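You operate a simulated robot arm through the tools that you are given. There is no shell and no other tool. Be economical: measure what you need, move in short steps, check, and stop when the job is done.

The job below is to be done with a simulated robot arm. You get a single attempt, and the scene is never put back.

Task
Tape, clamp and cap the orange pipe nipple.
Fine: wraps as on the job card, in the winder's cup; clamped in the vice; the teal cap tight. Set down upright: what you pick out.

Only the result counts: the job must be done as asked and must still hold three seconds after the hand-in. Knocking over, shifting, dropping, spilling or breaking anything else fails it. A push-on lid holds only when it is set on centred and level and pressed home; a screw cap is set on level and turned clockwise until tight.

Robot
A 5-joint arm with a two-finger parallel gripper, fixed in place. Base frame: the origin is at the foot of the arm, x ahead of it, y to its left, z up; the work surface is at about z = 0. Readings come in m, degrees, newtons and seconds.
With the tool pointing down near the work surface it reaches from about 0.26 to 0.68 m from the base axis. Its first joint turns from -66.0 to 66.0 degrees. The tool tilts only in the upright plane through the base axis and itself; it spins freely about its own axis. Payload 2.9 kg.
The tool frame sits at the grasp point between the pads (the TCP): z along the fingers, y along the line on which they close. The tips reach 0.03 m beyond it. Largest opening 0.11 m; finger width 0.02, thickness 0.01; the body of the gripper, 0.048 by 0.112 m, starts 0.055 m behind the TCP.
Orientation is that of the tool frame in the base frame, as [roll, pitch, yaw] about the fixed x, y, z axes, in that order (R = Rz(yaw) Ry(pitch) Rx(roll)). With the fingers straight down and closing along the base's y, the tool's x points along the base's -x, its y along +y and its z along -z.

Tools
- The arm moves only by the tool send_rows. Its argument "deltas" is a list of rows, each a list of 7 numbers: the shift along the base's x, y, z in m, then the turn, a rotation vector about the base's x, y, z in rad, then the gripper command, from -1 (shut) to 1 (fully open), values between in proportion. In form: [[dx, dy, dz, rx, ry, rz, grip], ...]. A call has 1 to 12 rows; each row shifts and turns the commanded pose from where the row before left it. Each row takes 0.2 s and may step no farther than 0.05 m and 8.6 degrees from the row before; otherwise, or with a gripper value out of range, the whole call is refused. A pose out of reach is approached as far as the arm can. The call stops where the force on the tool passes 90 N (or 10 N more than at its start, if that is more) or the arm is blocked; 0.2 s more then pass. Each finger travels about 0.108 m/s and halts on what it meets, pressing with about 36 N; the grip force reading is that of the motor and also rises with nothing between the fingers. The clock runs only during rows and for 0.2 s after the last one: add rows that do not move to give the fingers time. The reply holds the time, the measured pose of the TCP, the force on the tool along the base axes, the opening and the grip force, in the units named above and with some noise, with the torque about the TCP (base axes, N m) and any sound that the robot's microphone picked up, and new pictures: "show" is both (left out), scene, wrist or none.
- Cameras (640 x 400 px; columns grow to the right, rows downward): "scene" is fixed at [0.0132, -0.4422, 0.6089]; the picture's right is [0.85, -0.52, 0.00], its down [-0.31, -0.51, -0.80] and it looks along [0.42, 0.68, -0.60] (base axes); focal length 313 px, centre (320, 200). "wrist" rides on the gripper at [0.072, 0.017, -0.103] in the tool frame; the picture's right is [-0.23, 0.97, 0.00], its down [-0.76, -0.18, -0.62] and it looks along [-0.61, -0.14, 0.78] (tool axes); focal length 222 px, centre (320, 200). There is no depth. A picture from a camera that has moved, and an enlarged one, comes with that camera's place and axes in the base frame and with its lens. The place of the scene camera against the robot may be out by one fixed shift of up to 0.018 m in any direction.
- inspect(camera, box): a new picture of the part [left, top, right, bottom] of that camera's present view, enlarged. The clock stands still meanwhile.
- sign_off(): hands the job in; it is judged then, once.

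Go step by step. Nothing tells you positions but the pictures and the camera data: compare them with the known pose of the tool, close in by small moves and look again before you grip or let go. The budget is 120 turns and 200 pictures, counting those below and the enlarged ones. Unless the task says otherwise, let go and move clear before handing in.

The tools are called after ">>>" by a JSON object that holds its "method" and its "body". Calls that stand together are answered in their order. send_rows: Moves the arm, as the interface text tells. Its arguments: {"type":"object","properties":{"deltas":{"type":"array"},"show":{"type":"string","enum":["both","scene","wrist","none"]}},"required":["deltas"]} The other tools are called the same way: inspect (camera, box) takes an enlarged picture of a part of a camera's view; sign_off () hands the job in.

At the start:

```text
time: 0.0
ee_pos: [0.3942, 0.0511, 0.3265]
orientation: [-179.9, 0.0, 179.9]
force: [-0.7, 0.8, 0.9]
torque: [0.01, 0.01, 0.0]
finger_gap: 0.1101
finger_force: 0.1
```

scene: 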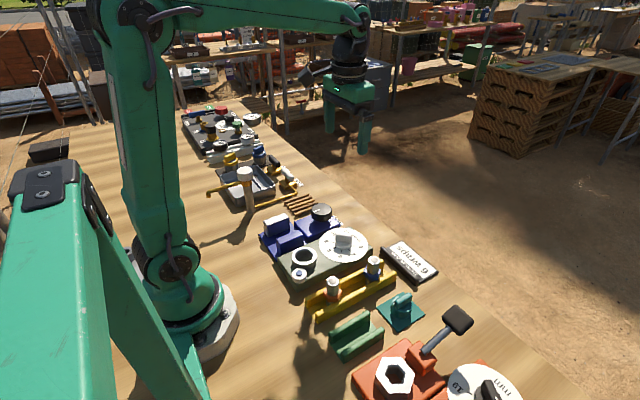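
wrist: 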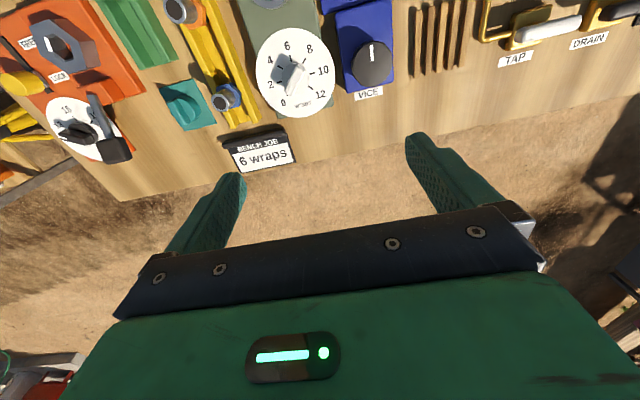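

I see a bench with a winder (dial 0–12), a blue vice with a knob, a yellow rack with nipples, a teal cap and a card "6 wraps". I'll enlarge the parts first.

>>> {"method": "inspect", "body": {"camera": "scene", "box": [240, 190, 440, 315]}}

>>> {"method": "inspect", "body": {"camera": "scene", "box": [300, 250, 540, 400]}}

>>> {"method": "inspect", "body": {"camera": "wrist", "box": [120, 0, 440, 200]}}

>>> {"method": "inspect", "body": {"camera": "scene", "box": [160, 90, 340, 220]}}

```text
3.20 times, centred on (340, 252) of scene
camera zoom: at [0.0132, -0.4422, 0.6089], right [0.85, -0.52, 0.0], down [-0.31, -0.51, -0.8], along [0.42, 0.68, -0.6], focal length 1002 px, centre (256, 32)
```

zoom: 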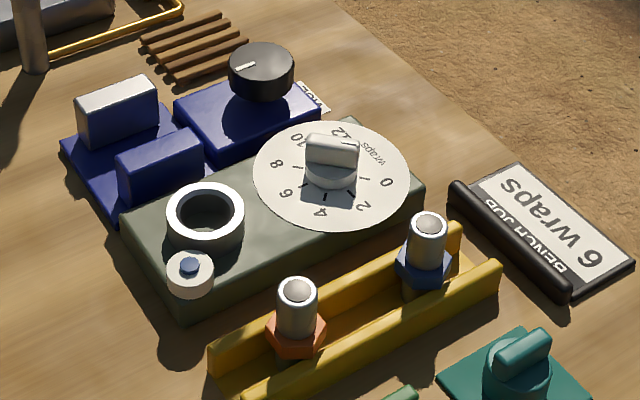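

```text
2.67 times, centred on (420, 325) of scene
camera zoom: at [0.0132, -0.4422, 0.6089], right [0.85, -0.52, 0.0], down [-0.31, -0.51, -0.8], along [0.42, 0.68, -0.6], focal length 835 px, centre (53, -133)
```

zoom: 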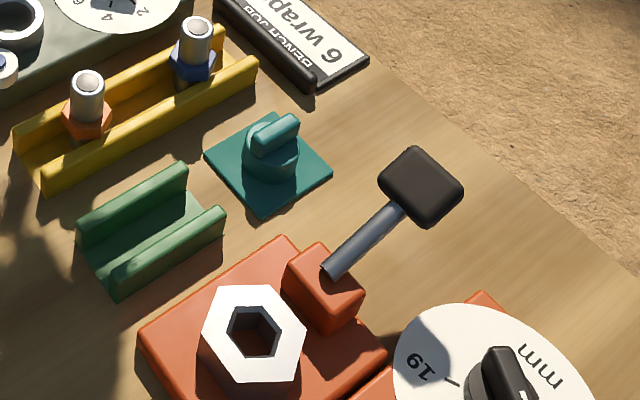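

```text
2.00 times, centred on (280, 100) of wrist
camera zoom: at [0.3216, 0.0688, 0.428], right [0.23, 0.97, 0.0], down [0.76, -0.18, 0.62], along [0.61, -0.14, -0.78], focal length 444 px, centre (400, 400)
```

zoom: 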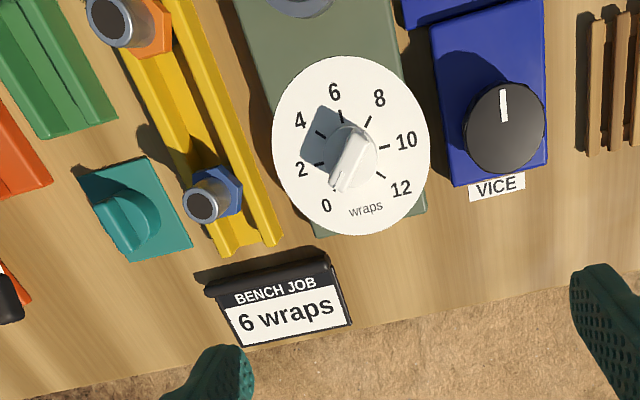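

```text
3.08 times, centred on (250, 155) of scene
camera zoom: at [0.0132, -0.4422, 0.6089], right [0.85, -0.52, 0.0], down [-0.31, -0.51, -0.8], along [0.42, 0.68, -0.6], focal length 964 px, centre (535, 338)
```

zoom: 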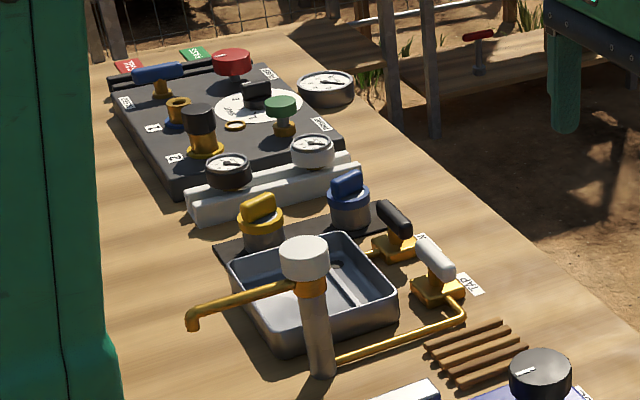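

The dial, cup, vice and rack are placed roughly: orange nipple (0.264,-0.09), cup (0.259,0.028), dial (0.36,0.008), vice jaws (0.258,0.137), vice knob (0.375,0.132). I spin the tool by 180° so the wrist camera looks back at them.

>>> {"method": "send_rows", "body": {"deltas": [[0, -0.01, 0, 0, 0, -0.149, 1], [0, -0.01, 0, 0, 0, -0.149, 1], [0, -0.01, 0, 0, 0, -0.149, 1], [0, -0.01, 0, 0, 0, -0.149, 1], [0, -0.01, 0, 0, 0, -0.149, 1], [0, 0, 0, 0, 0, -0.149, 1], [0, 0, 0, 0, 0, -0.149, 1], [0, 0, 0, 0, 0, -0.149, 1], [0, 0, 0, 0, 0, -0.149, 1], [0, 0, 0, 0, 0, -0.149, 1], [0, 0, 0, 0, 0, -0.149, 1]], "show": "none"}}

>>> {"method": "send_rows", "body": {"deltas": [[0, 0, 0, 0, 0, -0.149, 1], [0, 0, 0, 0, 0, -0.149, 1], [0, 0, 0, 0, 0, -0.149, 1], [0, 0, 0, 0, 0, -0.149, 1], [0, 0, 0, 0, 0, -0.149, 1], [0, 0, 0, 0, 0, -0.149, 1], [0, 0, 0, 0, 0, -0.149, 1], [0, 0, 0, 0, 0, -0.149, 1], [0, 0, 0, 0, 0, -0.149, 1], [0, 0, 0, 0, 0, -0.149, 1], [0, 0, 0, 0, 0, 0, 1]]}}

```text
time: 2.4
ee_pos: [0.3939, 0.0018, 0.3271]
orientation: [-180.0, 0.0, 85.7]
force: [0.4, -0.5, 0.5]
torque: [-0.02, 0.03, 0.0]
finger_gap: 0.11
finger_force: 0.0
```

```text
time: 4.8
ee_pos: [0.3914, -0.0433, 0.3269]
orientation: [-180.0, 0.0, 1.3]
force: [0.2, 0.0, -0.5]
torque: [0.0, -0.01, -0.01]
finger_gap: 0.1102
finger_force: 0.1
out of reach, approached as far as the arm can: row 10
camera wrist: at [0.4642, -0.0578, 0.4283], right [-0.21, -0.98, 0.0], down [-0.77, 0.16, 0.62], along [-0.61, 0.13, -0.78], focal length 222 px, centre (320, 200)
```

scene: 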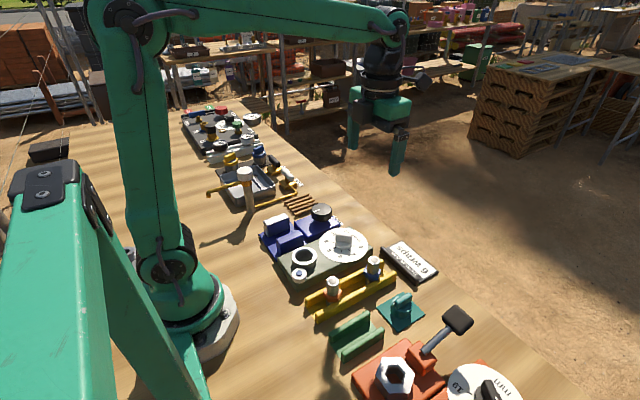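
wrist: 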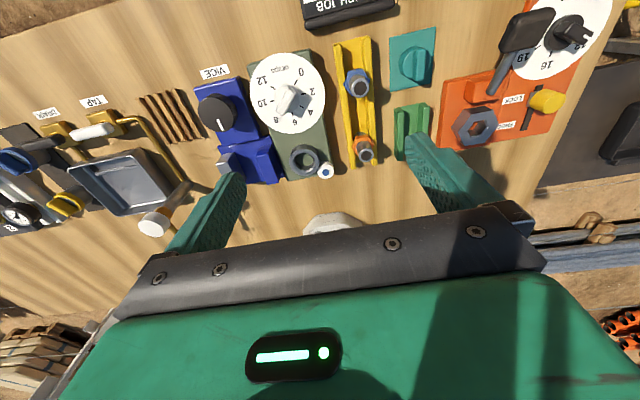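

The wrist camera now sees the stations from the far side. I enlarge the winder/rack area and the vice.

>>> {"method": "inspect", "body": {"camera": "wrist", "box": [190, 40, 440, 196]}}

```text
2.56 times, centred on (315, 118) of wrist
camera zoom: at [0.4642, -0.0578, 0.4283], right [-0.21, -0.98, 0.0], down [-0.77, 0.16, 0.62], along [-0.61, 0.13, -0.78], focal length 569 px, centre (333, 410)
```

zoom: 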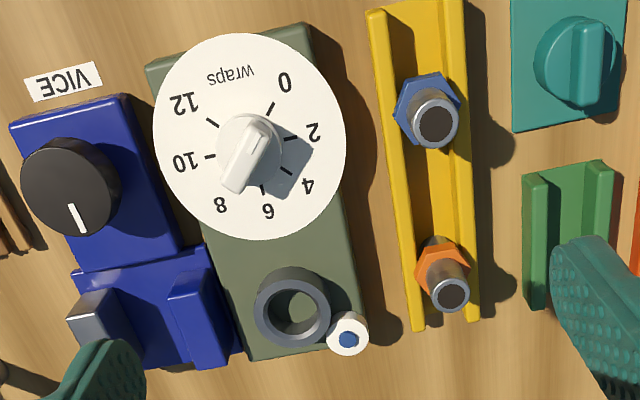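

The wrist view puts the dial near (0.385,0.011), cup (0.267,0.013), orange nipple (0.267,-0.100), jaws (0.28,0.127), cap (0.39,-0.19). Next I turn the tool to about yaw 150° over the dial and look closer.

>>> {"method": "send_rows", "body": {"deltas": [[0, 0, 0, 0, 0, 0.144, 1], [0, 0, 0, 0, 0, 0.144, 1], [0, 0, 0, 0, 0, 0.144, 1], [0, 0, 0, 0, 0, 0.144, 1], [0, 0, 0, 0, 0, 0.144, 1], [0, 0, 0, 0, 0, 0.144, 1], [0, 0, 0, 0, 0, 0.144, 1], [0, 0, 0, 0, 0, 0.144, 1], [0, 0, 0, 0, 0, 0.144, 1]], "show": "none"}}

>>> {"method": "send_rows", "body": {"deltas": [[0, 0, -0.01, 0, 0, 0.144, 1], [0, 0, -0.01, 0, 0, 0.144, 1], [0, 0, -0.01, 0, 0, 0.144, 1], [0, 0, -0.01, 0, 0, 0.144, 1], [0, 0, -0.01, 0, 0, 0.144, 1], [0, 0, -0.01, 0, 0, 0.144, 1], [0, 0, -0.01, 0, 0, 0.144, 1], [0, 0, -0.01, 0, 0, 0.144, 1], [0, 0, -0.01, 0, 0, 0.144, 1], [0, 0, 0, 0, 0, 0, 1]], "show": "wrist"}}

```text
time: 6.8
ee_pos: [0.3919, -0.0432, 0.3274]
orientation: [180.0, 0.0, 75.0]
force: [-0.4, 0.5, 0.0]
torque: [0.01, 0.04, -0.05]
finger_gap: 0.11
finger_force: 0.0
```

```text
time: 9.0
ee_pos: [0.3926, -0.0401, 0.2359]
orientation: [180.0, 0.0, 149.2]
force: [0.1, 0.2, 0.4]
torque: [-0.01, -0.01, 0.0]
finger_gap: 0.1098
finger_force: 0.0
camera wrist: at [0.3376, 0.0108, 0.3377], right [0.69, 0.72, 0.0], down [0.56, -0.54, 0.62], along [0.45, -0.43, -0.78], focal length 222 px, centre (320, 200)
```

wrist: 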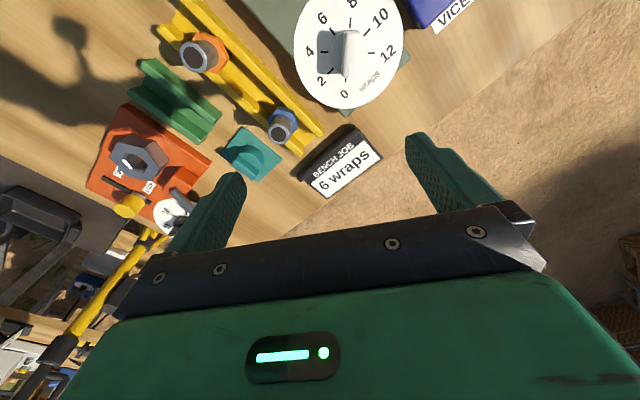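

The dial is near (0.380,0.013). I enlarge it to read the pointer.

>>> {"method": "inspect", "body": {"camera": "wrist", "box": [280, 0, 420, 115]}}

>>> {"method": "inspect", "body": {"camera": "scene", "box": [300, 215, 390, 275]}}

```text
3.48 times, centred on (350, 58) of wrist
camera zoom: at [0.3376, 0.0108, 0.3377], right [0.69, 0.72, 0.0], down [0.56, -0.54, 0.62], along [0.45, -0.43, -0.78], focal length 773 px, centre (216, 696)
```

zoom: 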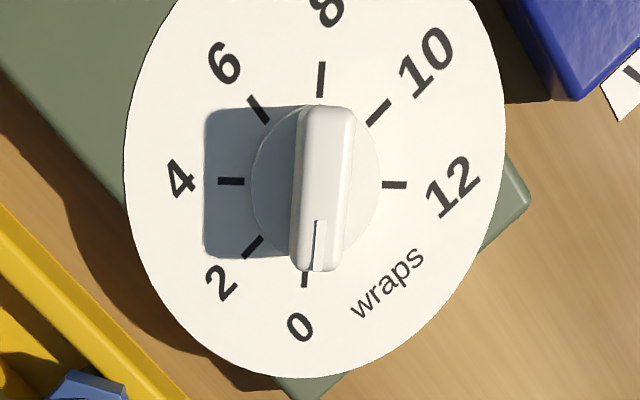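

```text
6.67 times, centred on (345, 245) of scene
camera zoom: at [0.0132, -0.4422, 0.6089], right [0.85, -0.52, 0.0], down [-0.31, -0.51, -0.8], along [0.42, 0.68, -0.6], focal length 2088 px, centre (153, -100)
```

zoom: 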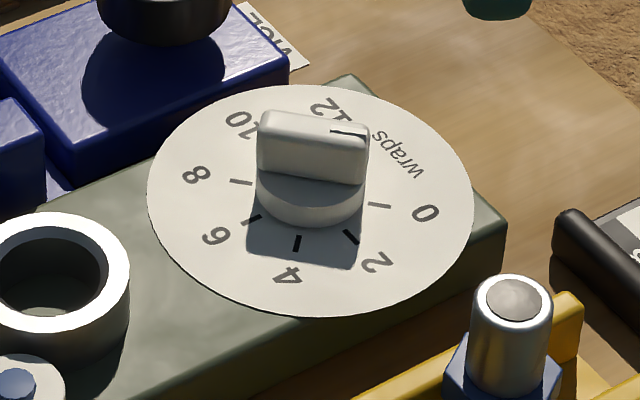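

Dial ticks: 0 lies at -45° in base, 45° per two wraps, so 6 points straight at -x; centre (0.3785,0.0147). I turn the tool to yaw 315° above the knob so the 135° clockwise turn fits.

>>> {"method": "send_rows", "body": {"deltas": [[0, 0.005, 0, 0, 0, 0.145, 1], [0, 0.005, 0, 0, 0, 0.145, 1], [0, 0.005, 0, 0, 0, 0.145, 1], [0, 0.005, 0, 0, 0, 0.145, 1], [0, 0.005, 0, 0, 0, 0.145, 1], [0, 0.005, 0, 0, 0, 0.145, 1], [0, 0.005, 0, 0, 0, 0.145, 1], [0, 0.005, 0, 0, 0, 0.145, 1], [0, 0.005, 0, 0, 0, 0.145, 1], [0, 0.0098, 0, 0, 0, 0.145, 1]], "show": "none"}}

>>> {"method": "send_rows", "body": {"deltas": [[-0.0141, 0, -0.01, 0, 0, 0.145, 0.2], [0, 0, -0.01, 0, 0, 0.145, 0.2], [0, 0, -0.01, 0, 0, 0.145, 0.2], [0, 0, -0.01, 0, 0, 0.145, 0.2], [0, 0, -0.01, 0, 0, 0.145, 0.2], [0, 0, -0.01, 0, 0, 0.145, 0.2], [0, 0, -0.01, 0, 0, 0.145, 0.2], [0, 0, -0.01, 0, 0, 0.145, 0.2], [0, 0, 0, 0, 0, 0.145, 0.2], [0, 0, 0, 0, 0, 0.14, 0.2], [0, 0, 0, 0, 0, 0, 0.2]]}}

```text
time: 11.2
ee_pos: [0.3909, 0.0134, 0.2361]
orientation: [180.0, 0.1, -127.7]
force: [0.2, -0.5, -0.2]
torque: [-0.03, 0.0, -0.03]
finger_gap: 0.11
finger_force: 0.1
```

```text
time: 13.6
ee_pos: [0.3781, 0.0129, 0.1564]
orientation: [-180.0, 0.1, -44.8]
force: [0.4, -0.1, 0.3]
torque: [0.03, -0.01, -0.01]
finger_gap: 0.066
finger_force: 0.1
camera wrist: at [0.4164, -0.0496, 0.2583], right [-0.85, -0.53, 0.0], down [-0.41, 0.66, 0.62], along [-0.33, 0.53, -0.78], focal length 222 px, centre (320, 200)
```

scene: 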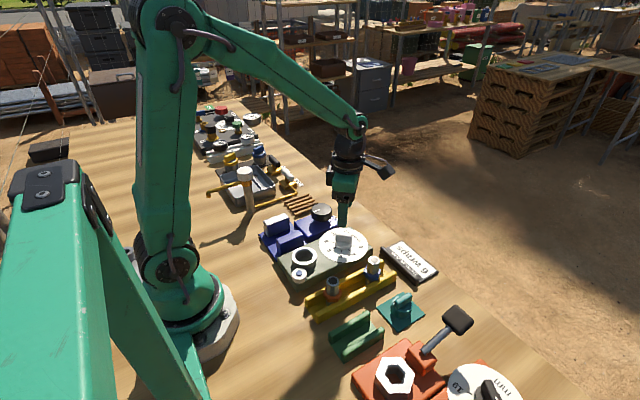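
wrist: 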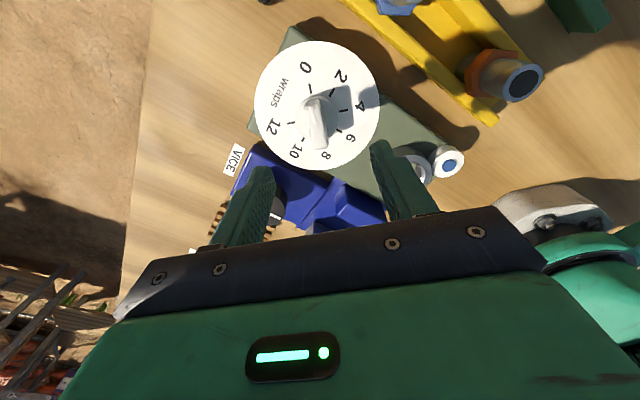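

Triangulating, the dial face is at about z 0.038, centre (0.379,0.0147). I lower over the knob bar and check from the scene.

>>> {"method": "send_rows", "body": {"deltas": [[0.001, 0.0018, -0.03, 0, 0, 0, 0.2], [0, 0, -0.03, 0, 0, 0, 0.2], [0, 0, -0.005, 0, 0, 0, 0.0], [0, 0, 0, 0, 0, 0, 0.0]], "show": "wrist"}}

>>> {"method": "inspect", "body": {"camera": "scene", "box": [290, 190, 400, 265]}}

```text
time: 14.6
ee_pos: [0.3777, 0.0162, 0.0918]
orientation: [179.9, 0.0, -45.0]
force: [0.2, 0.5, -0.6]
torque: [-0.01, 0.01, -0.03]
finger_gap: 0.0548
finger_force: 0.0
camera wrist: at [0.4164, -0.0475, 0.1933], right [-0.85, -0.53, 0.0], down [-0.41, 0.66, 0.62], along [-0.33, 0.53, -0.78], focal length 222 px, centre (320, 200)
```

wrist: 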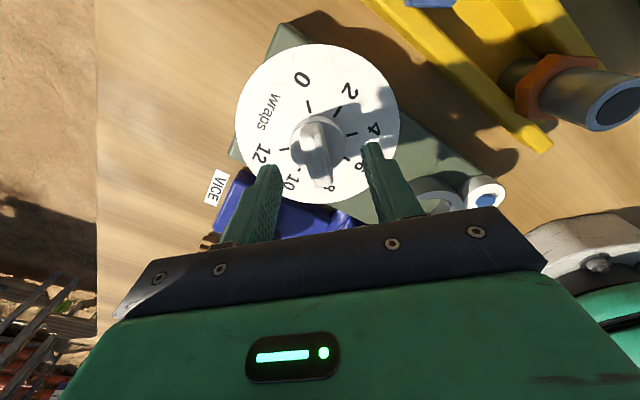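

```text
5.33 times, centred on (345, 228) of scene
camera zoom: at [0.0132, -0.4422, 0.6089], right [0.85, -0.52, 0.0], down [-0.31, -0.51, -0.8], along [0.42, 0.68, -0.6], focal length 1670 px, centre (187, 53)
```

zoom: 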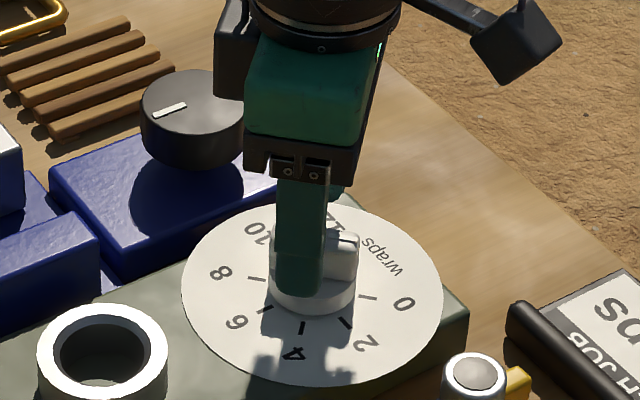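

The fingers straddle the bar, aligned. I lower a little and close.

>>> {"method": "send_rows", "body": {"deltas": [[0.001, -0.001, -0.006, 0, 0, 0, 0.0], [0, 0, -0.004, 0, 0, 0, -0.3], [0, 0, 0, 0, 0, 0, -1], [0, 0, 0, 0, 0, 0, -1], [0, 0, 0, 0, 0, 0, -1]], "show": "wrist"}}

>>> {"method": "inspect", "body": {"camera": "scene", "box": [290, 190, 400, 265]}}

```text
time: 15.8
ee_pos: [0.381, 0.0134, 0.0824]
orientation: [-179.8, -0.2, -45.0]
force: [17.7, 25.0, -10.6]
torque: [0.27, -0.41, -0.16]
finger_gap: 0.0158
finger_force: 45.2
camera wrist: at [0.4189, -0.0484, 0.1835], right [-0.85, -0.53, 0.0], down [-0.42, 0.66, 0.62], along [-0.33, 0.53, -0.78], focal length 222 px, centre (320, 200)
```

wrist: 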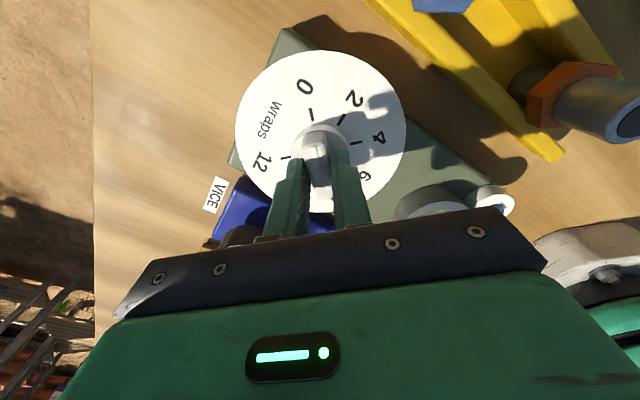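

```text
5.33 times, centred on (345, 228) of scene
camera zoom: at [0.0133, -0.4422, 0.6089], right [0.85, -0.52, 0.0], down [-0.31, -0.51, -0.8], along [0.42, 0.68, -0.6], focal length 1670 px, centre (187, 53)
```

zoom: 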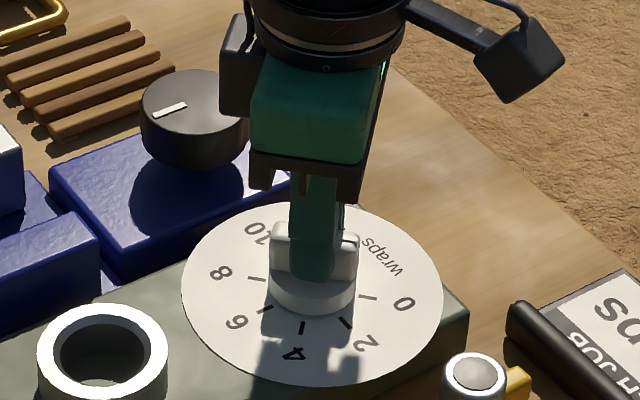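

The bar is gripped. I ease the side load and turn clockwise in two halves.

>>> {"method": "send_rows", "body": {"deltas": [[0.001, 0.0015, 0, 0, 0, 0, -1], [0, 0, 0, 0, 0, -0.1, -1], [0, 0, 0, 0, 0, -0.1, -1], [0, 0, 0, 0, 0, -0.1, -1], [0, 0, 0, 0, 0, -0.1, -1], [0, 0, 0, 0, 0, -0.1, -1]], "show": "wrist"}}

```text
time: 17.2
ee_pos: [0.3805, 0.0139, 0.0823]
orientation: [-180.0, 0.0, -73.9]
force: [8.0, -10.7, 1.4]
torque: [0.14, -0.01, -0.01]
finger_gap: 0.0159
finger_force: 44.9
camera wrist: at [0.3836, -0.0598, 0.1834], right [-1.0, -0.05, 0.0], down [-0.04, 0.78, 0.62], along [-0.03, 0.62, -0.78], focal length 222 px, centre (320, 200)
```

wrist: 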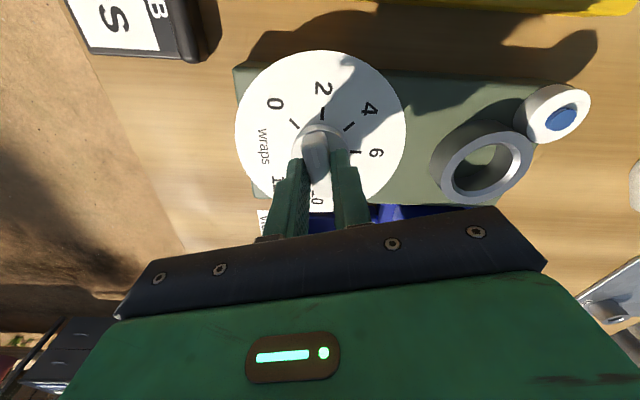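

The knob turns with the tool. I continue to yaw -180°, i.e. the 6 mark.

>>> {"method": "send_rows", "body": {"deltas": [[0, 0, 0, 0, 0, -0.116, -1], [0, 0, 0, 0, 0, -0.116, -1], [0, 0, 0, 0, 0, -0.116, -1], [0, 0, 0, 0, 0, -0.116, -1], [0, 0, 0, 0, 0, -0.116, -1], [0, 0, 0, 0, 0, -0.116, -1], [0, 0, 0, 0, 0, -0.116, -1], [0, 0, 0, 0, 0, -0.116, -1]], "show": "none"}}

>>> {"method": "send_rows", "body": {"deltas": [[0, 0, 0, 0, 0, -0.116, -1], [0, 0, 0, 0, 0, -0.116, -1], [0, 0, 0, 0, 0, -0.116, -1], [0, 0, 0, 0, 0, -0.116, -1], [0, 0, 0, 0, 0, -0.116, -1], [0, 0, 0, 0, 0, -0.116, -1], [0, 0, 0, 0, 0, -0.116, -1], [0, 0, 0, 0, 0, -0.116, -1], [0, 0, 0, 0, 0, 0, -1]], "show": "wrist"}}

>>> {"method": "inspect", "body": {"camera": "scene", "box": [290, 190, 400, 265]}}

```text
time: 19.0
ee_pos: [0.3814, 0.0147, 0.0811]
orientation: [-179.9, 0.0, -127.1]
force: [-9.4, -24.0, 17.3]
torque: [-0.89, 0.44, -0.03]
finger_gap: 0.0157
finger_force: 44.9
```

```text
time: 21.0
ee_pos: [0.3797, 0.015, 0.0816]
orientation: [180.0, -0.2, 179.9]
force: [-6.3, -3.6, -18.5]
torque: [-0.09, -1.01, 0.02]
finger_gap: 0.0157
finger_force: 44.8
camera wrist: at [0.3071, 0.0325, 0.1829], right [0.23, 0.97, 0.0], down [0.76, -0.18, 0.62], along [0.61, -0.14, -0.78], focal length 222 px, centre (320, 200)
```

wrist: 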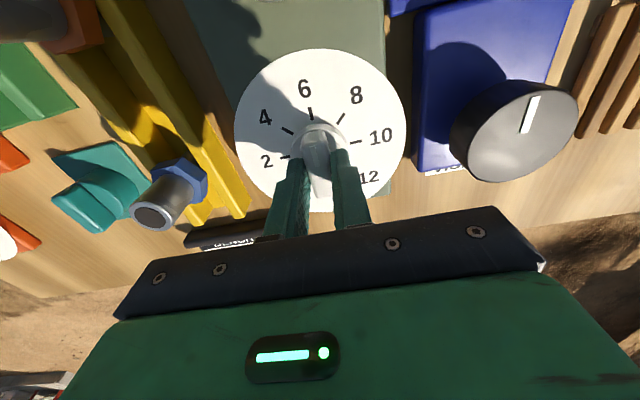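

```text
5.33 times, centred on (345, 228) of scene
camera zoom: at [0.0133, -0.4422, 0.6089], right [0.85, -0.52, 0.0], down [-0.31, -0.51, -0.8], along [0.42, 0.68, -0.6], focal length 1670 px, centre (187, 53)
```

zoom: 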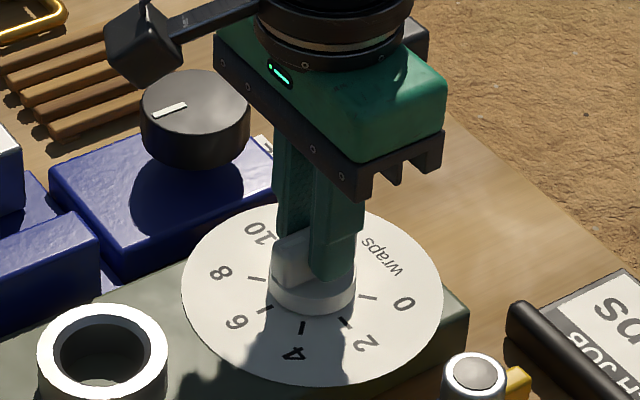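

Knob at the 6 position. I open, rise and check the pointer.

>>> {"method": "send_rows", "body": {"deltas": [[0, 0, 0, 0, 0, 0, 0.2], [0, 0, 0, 0, 0, 0, 0.2], [0, 0, 0.03, 0, 0, 0, 0.2], [0, 0, 0.05, 0, 0, 0, 0.2], [0, 0, 0.05, 0, 0, 0, 0.2]], "show": "wrist"}}

>>> {"method": "inspect", "body": {"camera": "scene", "box": [290, 200, 400, 275]}}

```text
time: 22.2
ee_pos: [0.3819, 0.0159, 0.2139]
orientation: [-180.0, 0.1, -180.0]
force: [0.2, 0.6, -0.6]
torque: [-0.05, -0.05, 0.01]
finger_gap: 0.066
finger_force: 0.1
camera wrist: at [0.31, 0.0329, 0.3152], right [0.23, 0.97, 0.0], down [0.76, -0.18, 0.62], along [0.61, -0.14, -0.78], focal length 222 px, centre (320, 200)
```

wrist: 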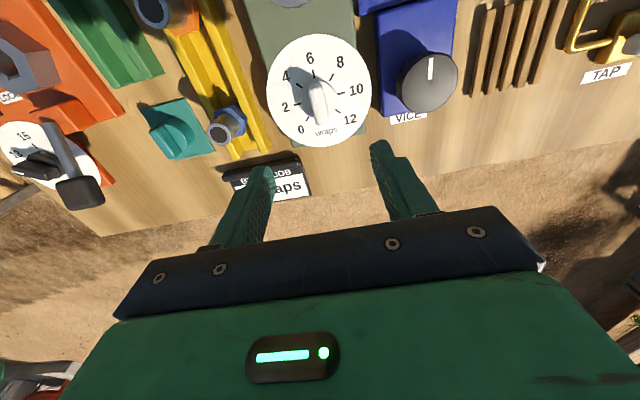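

```text
5.33 times, centred on (345, 238) of scene
camera zoom: at [0.0132, -0.4422, 0.6089], right [0.85, -0.52, 0.0], down [-0.31, -0.51, -0.8], along [0.42, 0.68, -0.6], focal length 1670 px, centre (187, 0)
```

zoom: 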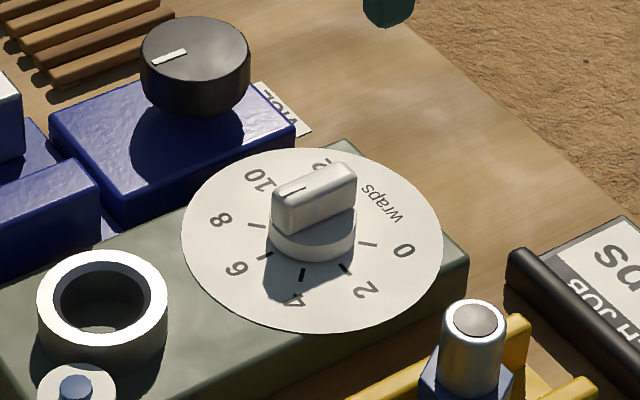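

>>> {"method": "inspect", "body": {"camera": "wrist", "box": [260, 30, 380, 150]}}

```text
3.33 times, centred on (320, 90) of wrist
camera zoom: at [0.31, 0.0329, 0.3152], right [0.23, 0.97, 0.0], down [0.76, -0.18, 0.62], along [0.61, -0.14, -0.78], focal length 740 px, centre (320, 567)
```

zoom: 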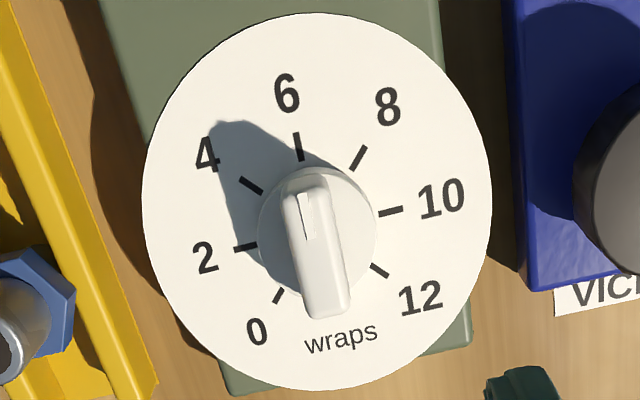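

The dial reads 6. Now I go above the orange nipple with the tool turned to yaw -90°, fingers closing along x.

>>> {"method": "send_rows", "body": {"deltas": [[-0.011, -0.0105, 0, 0, 0, 0.1428, 1], [-0.0104, -0.0105, 0, 0, 0, 0.1428, 1], [-0.0104, -0.0105, 0, 0, 0, 0.1428, 1], [-0.0104, -0.0105, 0, 0, 0, 0.1428, 1], [-0.0104, -0.0105, 0, 0, 0, 0.1428, 1], [-0.0104, -0.0105, 0, 0, 0, 0.1428, 1], [-0.0104, -0.0105, 0, 0, 0, 0.1428, 1], [-0.0104, -0.0105, 0, 0, 0, 0.1428, 1], [-0.0104, -0.0105, 0, 0, 0, 0.1428, 1], [-0.0104, -0.0105, 0, 0, 0, 0.1428, 1], [-0.0104, -0.0105, 0, 0, 0, 0.1428, 1], [0, 0, 0, 0, 0, 0, 1]]}}

>>> {"method": "inspect", "body": {"camera": "wrist", "box": [220, 60, 420, 185]}}

```text
time: 24.8
ee_pos: [0.2657, -0.101, 0.2102]
orientation: [179.9, 0.0, -90.0]
force: [-0.3, -0.2, -0.3]
torque: [0.01, -0.03, -0.01]
finger_gap: 0.11
finger_force: 0.0
camera wrist: at [0.2479, -0.1727, 0.3127], right [-0.97, 0.23, 0.0], down [0.18, 0.76, 0.62], along [0.14, 0.61, -0.78], focal length 222 px, centre (320, 200)
```

scene: 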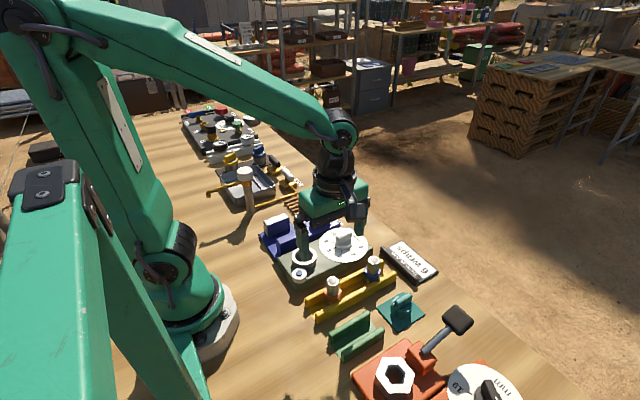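
wrist: 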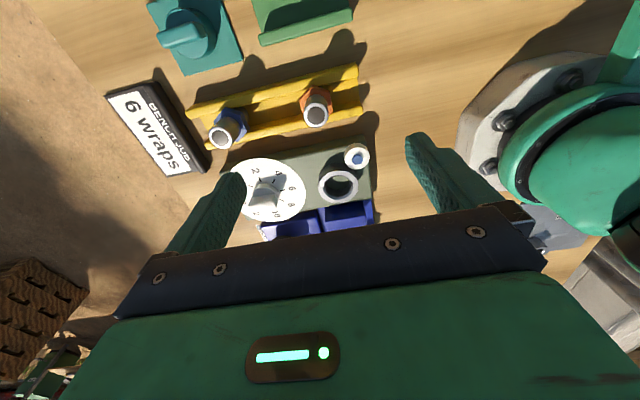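

```text
3.20 times, centred on (320, 122) of wrist
camera zoom: at [0.2479, -0.1727, 0.3127], right [-0.97, 0.23, 0.0], down [0.18, 0.76, 0.62], along [0.14, 0.61, -0.78], focal length 711 px, centre (320, 448)
```

zoom: 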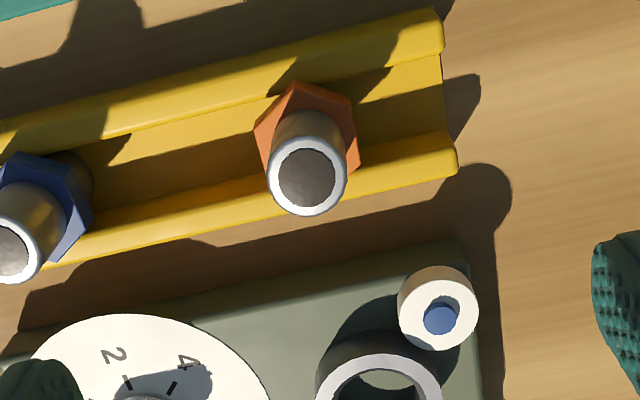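

Triangulating, the nipple stands at (0.2684,-0.0987), top at z≈0.074, hex below about 0.035. I descend with a medium opening to look once more before gripping.

>>> {"method": "send_rows", "body": {"deltas": [[0.0025, 0.0022, -0.04, 0, 0, 0, 0.3], [0, 0, -0.04, 0, 0, 0, 0.2], [0, 0, -0.025, 0, 0, 0, 0.2], [0, 0, 0, 0, 0, 0, 0.2]], "show": "wrist"}}

>>> {"method": "inspect", "body": {"camera": "scene", "box": [270, 220, 400, 320]}}

```text
time: 25.8
ee_pos: [0.268, -0.0977, 0.1037]
orientation: [-180.0, -0.1, -90.0]
force: [-0.4, -0.4, 0.3]
torque: [0.01, -0.03, 0.01]
finger_gap: 0.0661
finger_force: 0.1
camera wrist: at [0.2511, -0.1697, 0.2056], right [-0.97, 0.23, 0.0], down [0.18, 0.76, 0.62], along [0.14, 0.61, -0.78], focal length 222 px, centre (320, 200)
```

wrist: 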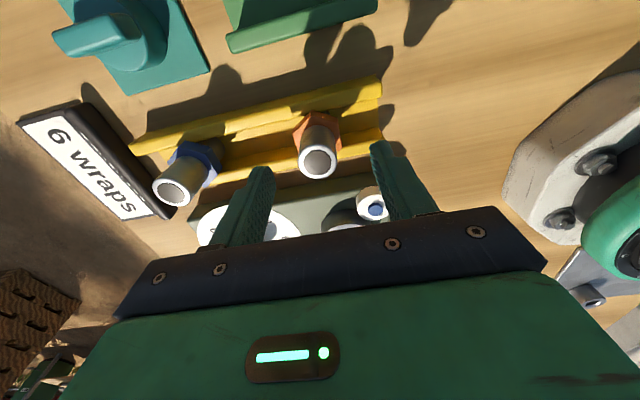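

```text
4.00 times, centred on (335, 270) of scene
camera zoom: at [0.0132, -0.4422, 0.6089], right [0.85, -0.52, 0.0], down [-0.31, -0.51, -0.8], along [0.42, 0.68, -0.6], focal length 1253 px, centre (260, -80)
```

zoom: 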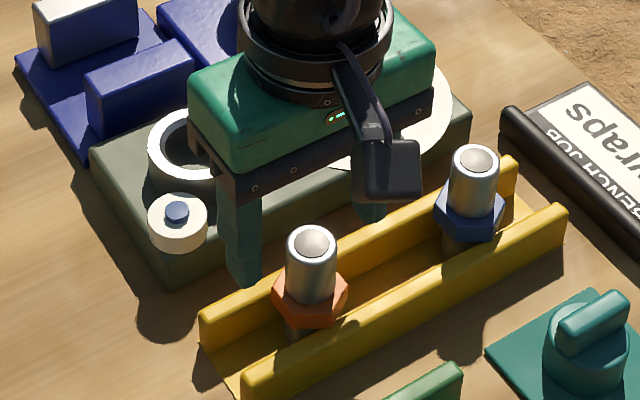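

The nipple sits between the fingers as expected; hex top is nearer z 0.041. I lower so the tips end at 0.045 and grip.

>>> {"method": "send_rows", "body": {"deltas": [[0.0002, -0.001, -0.015, 0, 0, 0, 0.2], [0, 0, -0.014, 0, 0, 0, 0.0], [0, 0, 0, 0, 0, 0, -0.5], [0, 0, 0, 0, 0, 0, -1], [0, 0, 0, 0, 0, 0, -1], [0, 0, 0, 0, 0, 0, -1]], "show": "wrist"}}

>>> {"method": "inspect", "body": {"camera": "scene", "box": [270, 220, 400, 320]}}

```text
time: 27.2
ee_pos: [0.2678, -0.0983, 0.076]
orientation: [180.0, 0.0, -90.1]
force: [0.5, 0.0, 0.4]
torque: [-0.03, -0.12, 0.03]
finger_gap: 0.0259
finger_force: 36.5
camera wrist: at [0.2511, -0.1709, 0.1783], right [-0.97, 0.23, 0.0], down [0.18, 0.76, 0.62], along [0.14, 0.61, -0.78], focal length 222 px, centre (320, 200)
```

wrist: 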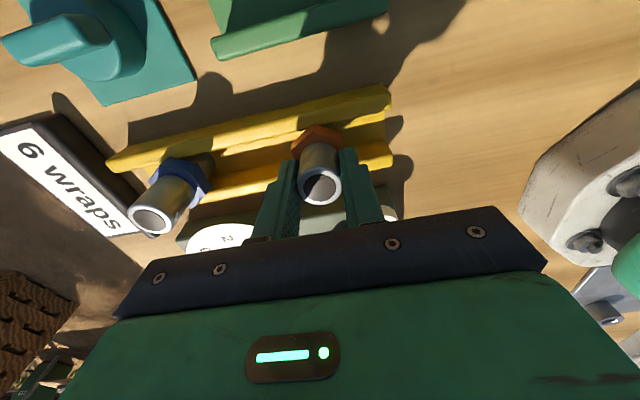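

```text
4.00 times, centred on (335, 270) of scene
camera zoom: at [0.0132, -0.4422, 0.6089], right [0.85, -0.52, 0.0], down [-0.31, -0.51, -0.8], along [0.42, 0.68, -0.6], focal length 1253 px, centre (260, -80)
```

zoom: 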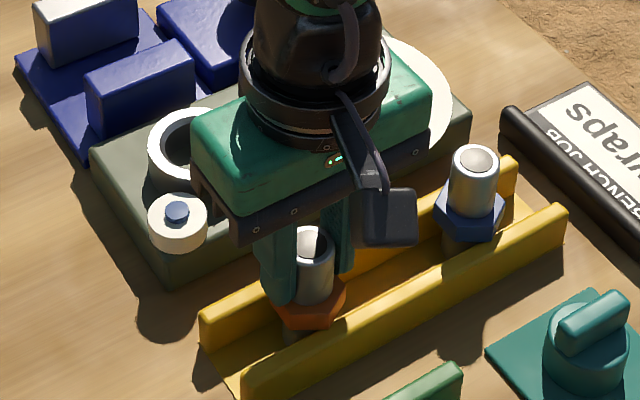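

Gripped (26 mm). I lift straight up and look at the nipple in the fingers and at the cup.

>>> {"method": "send_rows", "body": {"deltas": [[0, 0, 0.01, 0, 0, 0, -1], [0, 0, 0.03, 0, 0, 0, -1], [0, 0, 0.04, 0, 0, 0, -1], [0, 0.0, 0.03, 0, 0, 0, -1], [0, 0.03, 0, 0, 0, 0, -1], [0, 0.03, 0, 0, 0, 0, -1], [0, 0, 0, 0, 0, 0, -1]]}}

>>> {"method": "inspect", "body": {"camera": "scene", "box": [240, 160, 400, 300]}}

```text
time: 28.8
ee_pos: [0.2694, -0.0408, 0.1879]
orientation: [-180.0, 0.0, -90.1]
force: [0.3, 0.2, -1.5]
torque: [-0.01, -0.03, 0.06]
finger_gap: 0.026
finger_force: 36.1
camera wrist: at [0.2516, -0.1126, 0.2901], right [-0.97, 0.23, 0.0], down [0.18, 0.76, 0.62], along [0.14, 0.61, -0.78], focal length 222 px, centre (320, 200)
```

scene: 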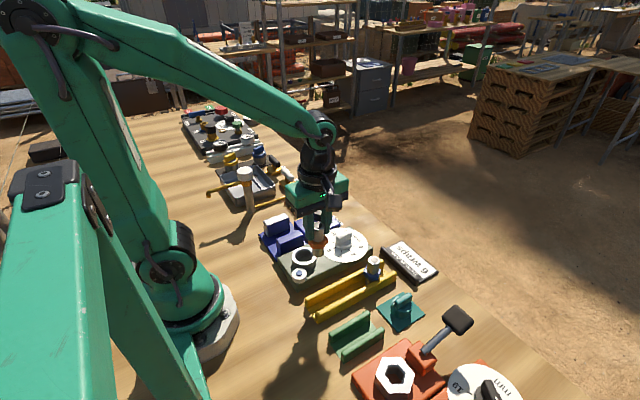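
wrist: 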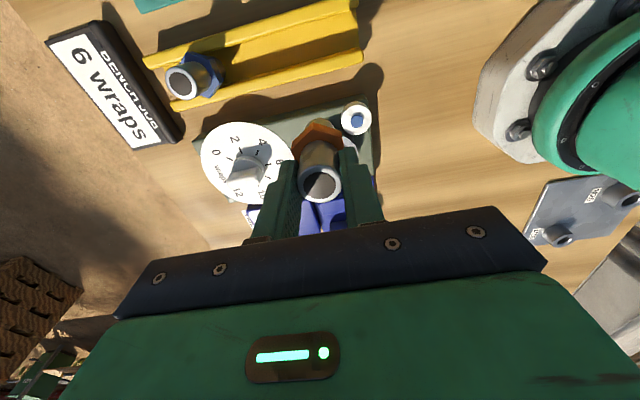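

```text
2.86 times, centred on (320, 230) of scene
camera zoom: at [0.0132, -0.4422, 0.6089], right [0.85, -0.52, 0.0], down [-0.31, -0.51, -0.8], along [0.42, 0.68, -0.6], focal length 895 px, centre (320, 114)
```

zoom: 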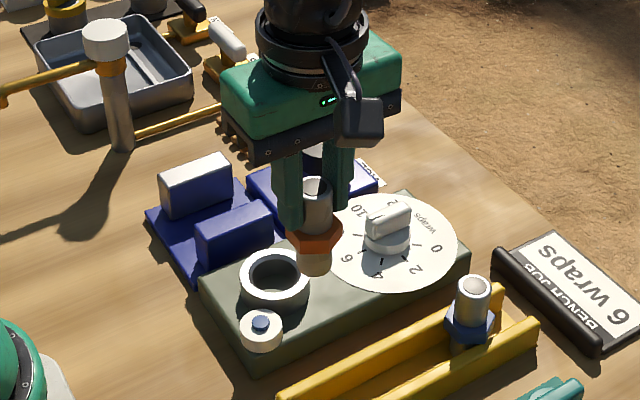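

The nipple is upright in the fingers. I move it over the cup estimate (0.2650,0.0170), bottom still clear, and look.

>>> {"method": "send_rows", "body": {"deltas": [[-0.002, 0.03, 0, 0, 0, 0, -1], [-0.0015, 0.028, -0.02, 0, 0, 0, -1], [0, 0, -0.02, 0, 0, 0, -1], [0, 0, 0, 0, 0, 0, -1], [0, 0, 0, 0, 0, 0, -1]], "show": "wrist"}}

>>> {"method": "inspect", "body": {"camera": "scene", "box": [260, 190, 360, 290]}}

>>> {"method": "inspect", "body": {"camera": "wrist", "box": [250, 80, 410, 200]}}

```text
time: 30.0
ee_pos: [0.2656, 0.0176, 0.1461]
orientation: [179.9, 0.0, -90.1]
force: [0.2, 0.0, -1.5]
torque: [-0.01, 0.03, 0.0]
finger_gap: 0.0259
finger_force: 36.1
camera wrist: at [0.2477, -0.0544, 0.2484], right [-0.97, 0.23, 0.0], down [0.18, 0.76, 0.62], along [0.14, 0.61, -0.78], focal length 222 px, centre (320, 200)
```

wrist: 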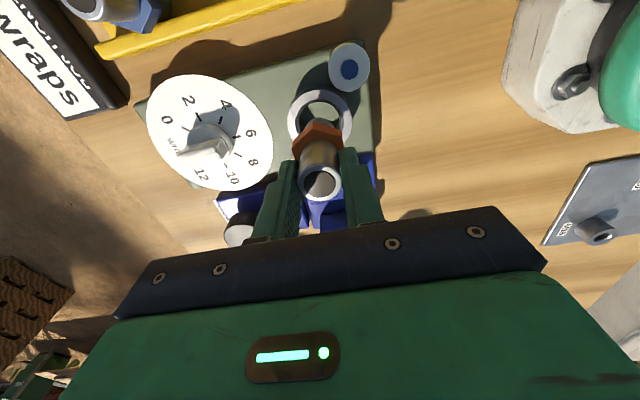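

```text
4.00 times, centred on (310, 240) of scene
camera zoom: at [0.0132, -0.4422, 0.6089], right [0.85, -0.52, 0.0], down [-0.31, -0.51, -0.8], along [0.42, 0.68, -0.6], focal length 1253 px, centre (360, 40)
```

zoom: 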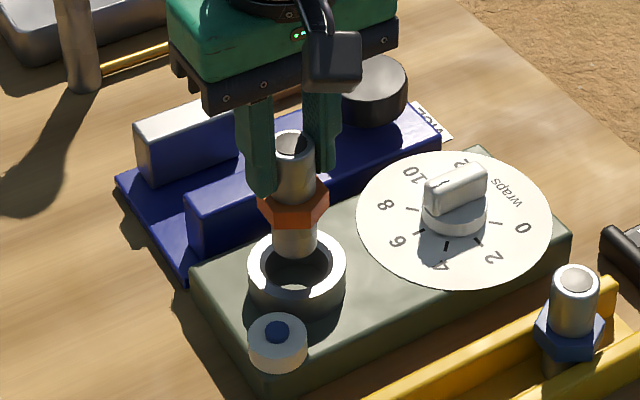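

```text
3.33 times, centred on (330, 140) of wrist
camera zoom: at [0.2477, -0.0544, 0.2484], right [-0.97, 0.23, 0.0], down [0.18, 0.76, 0.62], along [0.14, 0.61, -0.78], focal length 740 px, centre (287, 400)
```

zoom: 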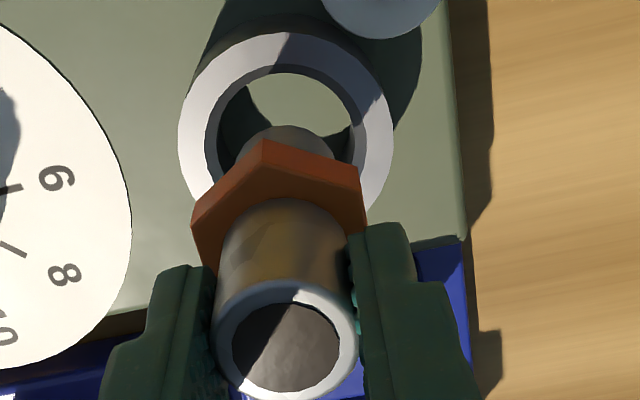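

The nipple hangs above the cup; the two views disagree a bit on rim height, so I look closer before lowering.

>>> {"method": "inspect", "body": {"camera": "scene", "box": [280, 220, 328, 280]}}

```text
6.67 times, centred on (304, 250) of scene
camera zoom: at [0.0132, -0.4422, 0.6089], right [0.85, -0.52, 0.0], down [-0.31, -0.51, -0.8], along [0.42, 0.68, -0.6], focal length 2088 px, centre (427, -133)
```

zoom: 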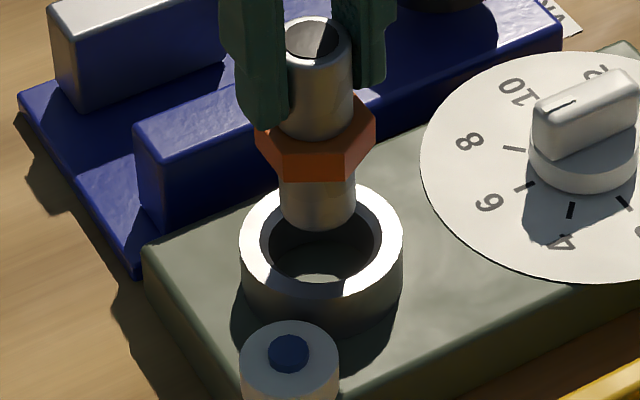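

Rim height likely ~0.052 and the cup centre at y≈0.012. I shift by -5.5 mm in y, lower by 12 mm and compare again.

>>> {"method": "send_rows", "body": {"deltas": [[0, -0.0055, 0, 0, 0, 0, -1], [0, 0, -0.012, 0, 0, 0, -1], [0, 0, 0, 0, 0, 0, -1]], "show": "none"}}

>>> {"method": "inspect", "body": {"camera": "scene", "box": [280, 220, 328, 280]}}

>>> {"method": "inspect", "body": {"camera": "wrist", "box": [250, 80, 410, 200]}}

```text
time: 30.8
ee_pos: [0.2661, 0.0125, 0.1359]
orientation: [179.9, 0.0, -90.1]
force: [0.0, 0.6, -1.6]
torque: [0.05, 0.03, 0.01]
finger_gap: 0.0264
finger_force: 36.3
```

```text
6.67 times, centred on (304, 250) of scene
camera zoom: at [0.0132, -0.4422, 0.6089], right [0.85, -0.52, 0.0], down [-0.31, -0.51, -0.8], along [0.42, 0.68, -0.6], focal length 2088 px, centre (427, -133)
```

zoom: 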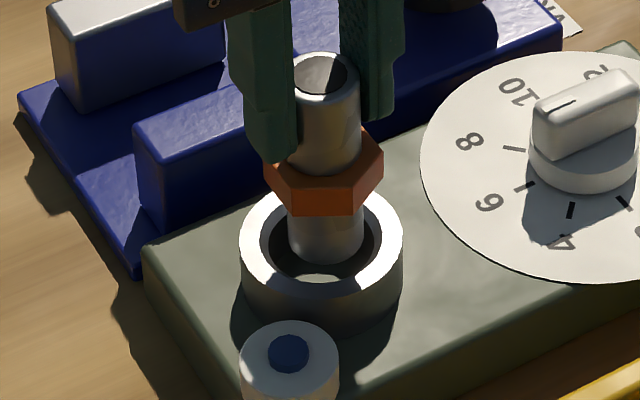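

```text
3.33 times, centred on (330, 140) of wrist
camera zoom: at [0.248, -0.059, 0.2369], right [-0.97, 0.23, 0.0], down [0.18, 0.76, 0.62], along [0.14, 0.61, -0.78], focal length 740 px, centre (287, 400)
```

zoom: 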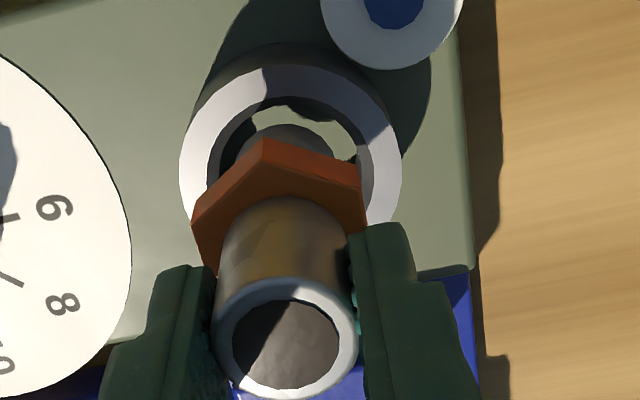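

Judged by the nipple's own end, the earlier y fit better. I move back +4.5 mm in y and check again.

>>> {"method": "send_rows", "body": {"deltas": [[0.0008, 0.0045, 0, 0, 0, 0, -1], [0, 0, -0.004, 0, 0, 0, -1], [0, 0, 0, 0, 0, 0, -1]], "show": "none"}}

>>> {"method": "inspect", "body": {"camera": "scene", "box": [280, 220, 328, 280]}}

>>> {"method": "inspect", "body": {"camera": "wrist", "box": [250, 80, 410, 200]}}

```text
time: 31.6
ee_pos: [0.266, 0.0177, 0.1307]
orientation: [180.0, -0.1, -90.1]
force: [-0.2, -0.6, -1.9]
torque: [0.03, -0.01, -0.03]
finger_gap: 0.0258
finger_force: 36.0
```

```text
6.67 times, centred on (304, 250) of scene
camera zoom: at [0.0132, -0.4422, 0.6089], right [0.85, -0.52, 0.0], down [-0.31, -0.51, -0.8], along [0.42, 0.68, -0.6], focal length 2088 px, centre (427, -133)
```

zoom: 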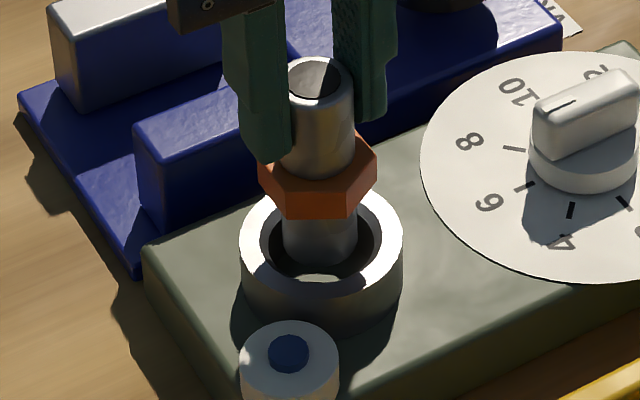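

```text
3.33 times, centred on (330, 140) of wrist
camera zoom: at [0.248, -0.0542, 0.2325], right [-0.97, 0.23, 0.0], down [0.18, 0.76, 0.62], along [0.14, 0.61, -0.78], focal length 740 px, centre (287, 400)
```

zoom: 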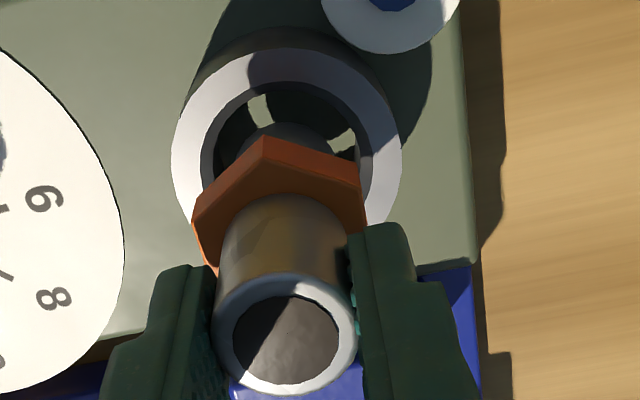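

Centred now. I lower in small steps, watching the force.

>>> {"method": "send_rows", "body": {"deltas": [[0, 0, -0.006, 0, 0, 0, -1], [0, 0, -0.006, 0, 0, 0, -1], [0, 0, 0, 0, 0, 0, -1]], "show": "none"}}

>>> {"method": "inspect", "body": {"camera": "scene", "box": [280, 220, 328, 280]}}

>>> {"method": "inspect", "body": {"camera": "wrist", "box": [250, 80, 410, 200]}}

```text
time: 32.4
ee_pos: [0.2655, 0.0166, 0.1189]
orientation: [180.0, 0.1, -90.1]
force: [-0.4, 0.4, -0.3]
torque: [0.01, -0.01, 0.01]
finger_gap: 0.026
finger_force: 35.5
```

```text
6.67 times, centred on (304, 250) of scene
camera zoom: at [0.0132, -0.4422, 0.6089], right [0.85, -0.52, 0.0], down [-0.31, -0.51, -0.8], along [0.42, 0.68, -0.6], focal length 2088 px, centre (427, -133)
```

zoom: 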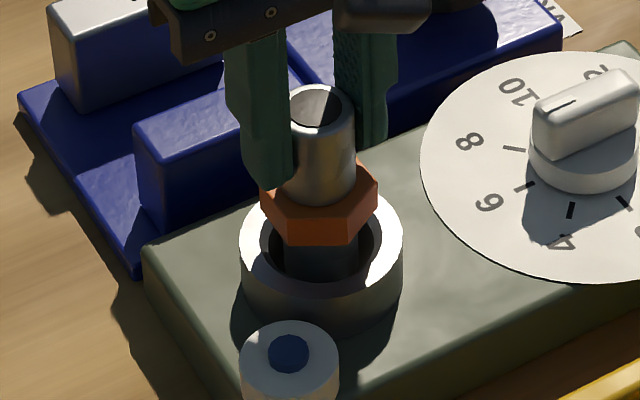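

```text
3.33 times, centred on (330, 140) of wrist
camera zoom: at [0.2479, -0.0546, 0.2205], right [-0.97, 0.23, 0.0], down [0.18, 0.76, 0.62], along [0.14, 0.61, -0.78], focal length 740 px, centre (287, 400)
```

zoom: 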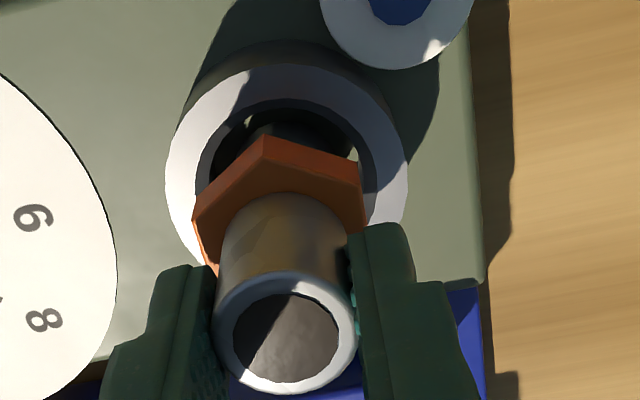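

The end has entered the cup without contact. I go on down in small steps.

>>> {"method": "send_rows", "body": {"deltas": [[0, 0, -0.005, 0, 0, 0, -1], [0, 0, 0, 0, 0, 0, -1]], "show": "none"}}

>>> {"method": "send_rows", "body": {"deltas": [[0, 0, -0.003, 0, 0, 0, -1], [0, 0, 0, 0, 0, 0, -1]], "show": "none"}}

>>> {"method": "inspect", "body": {"camera": "scene", "box": [280, 220, 328, 280]}}

>>> {"method": "inspect", "body": {"camera": "wrist", "box": [250, 80, 410, 200]}}

```text
time: 33.0
ee_pos: [0.2644, 0.0176, 0.1147]
orientation: [179.9, 0.0, -90.1]
force: [1.2, 0.1, 0.0]
torque: [-0.03, -0.04, 0.02]
finger_gap: 0.0259
finger_force: 35.9
```

```text
time: 33.6
ee_pos: [0.2647, 0.0176, 0.1131]
orientation: [-180.0, 0.0, -90.0]
force: [-14.9, -3.2, 48.9]
torque: [-0.25, 1.17, -0.02]
finger_gap: 0.0256
finger_force: 35.8
```

```text
6.67 times, centred on (304, 250) of scene
camera zoom: at [0.013, -0.4422, 0.6089], right [0.85, -0.52, 0.0], down [-0.31, -0.51, -0.8], along [0.42, 0.68, -0.6], focal length 2088 px, centre (427, -133)
```

zoom: 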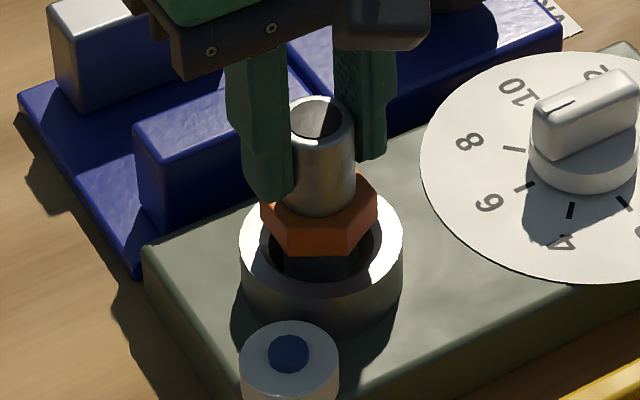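

```text
3.33 times, centred on (330, 140) of wrist
camera zoom: at [0.248, -0.0539, 0.2137], right [-0.97, 0.23, 0.0], down [0.18, 0.76, 0.62], along [0.14, 0.61, -0.78], focal length 740 px, centre (287, 400)
```

zoom: 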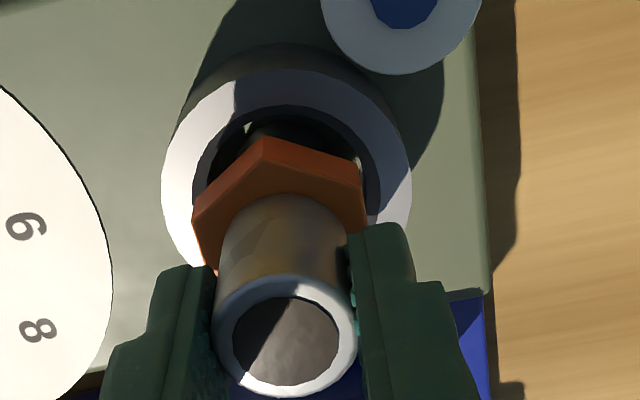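

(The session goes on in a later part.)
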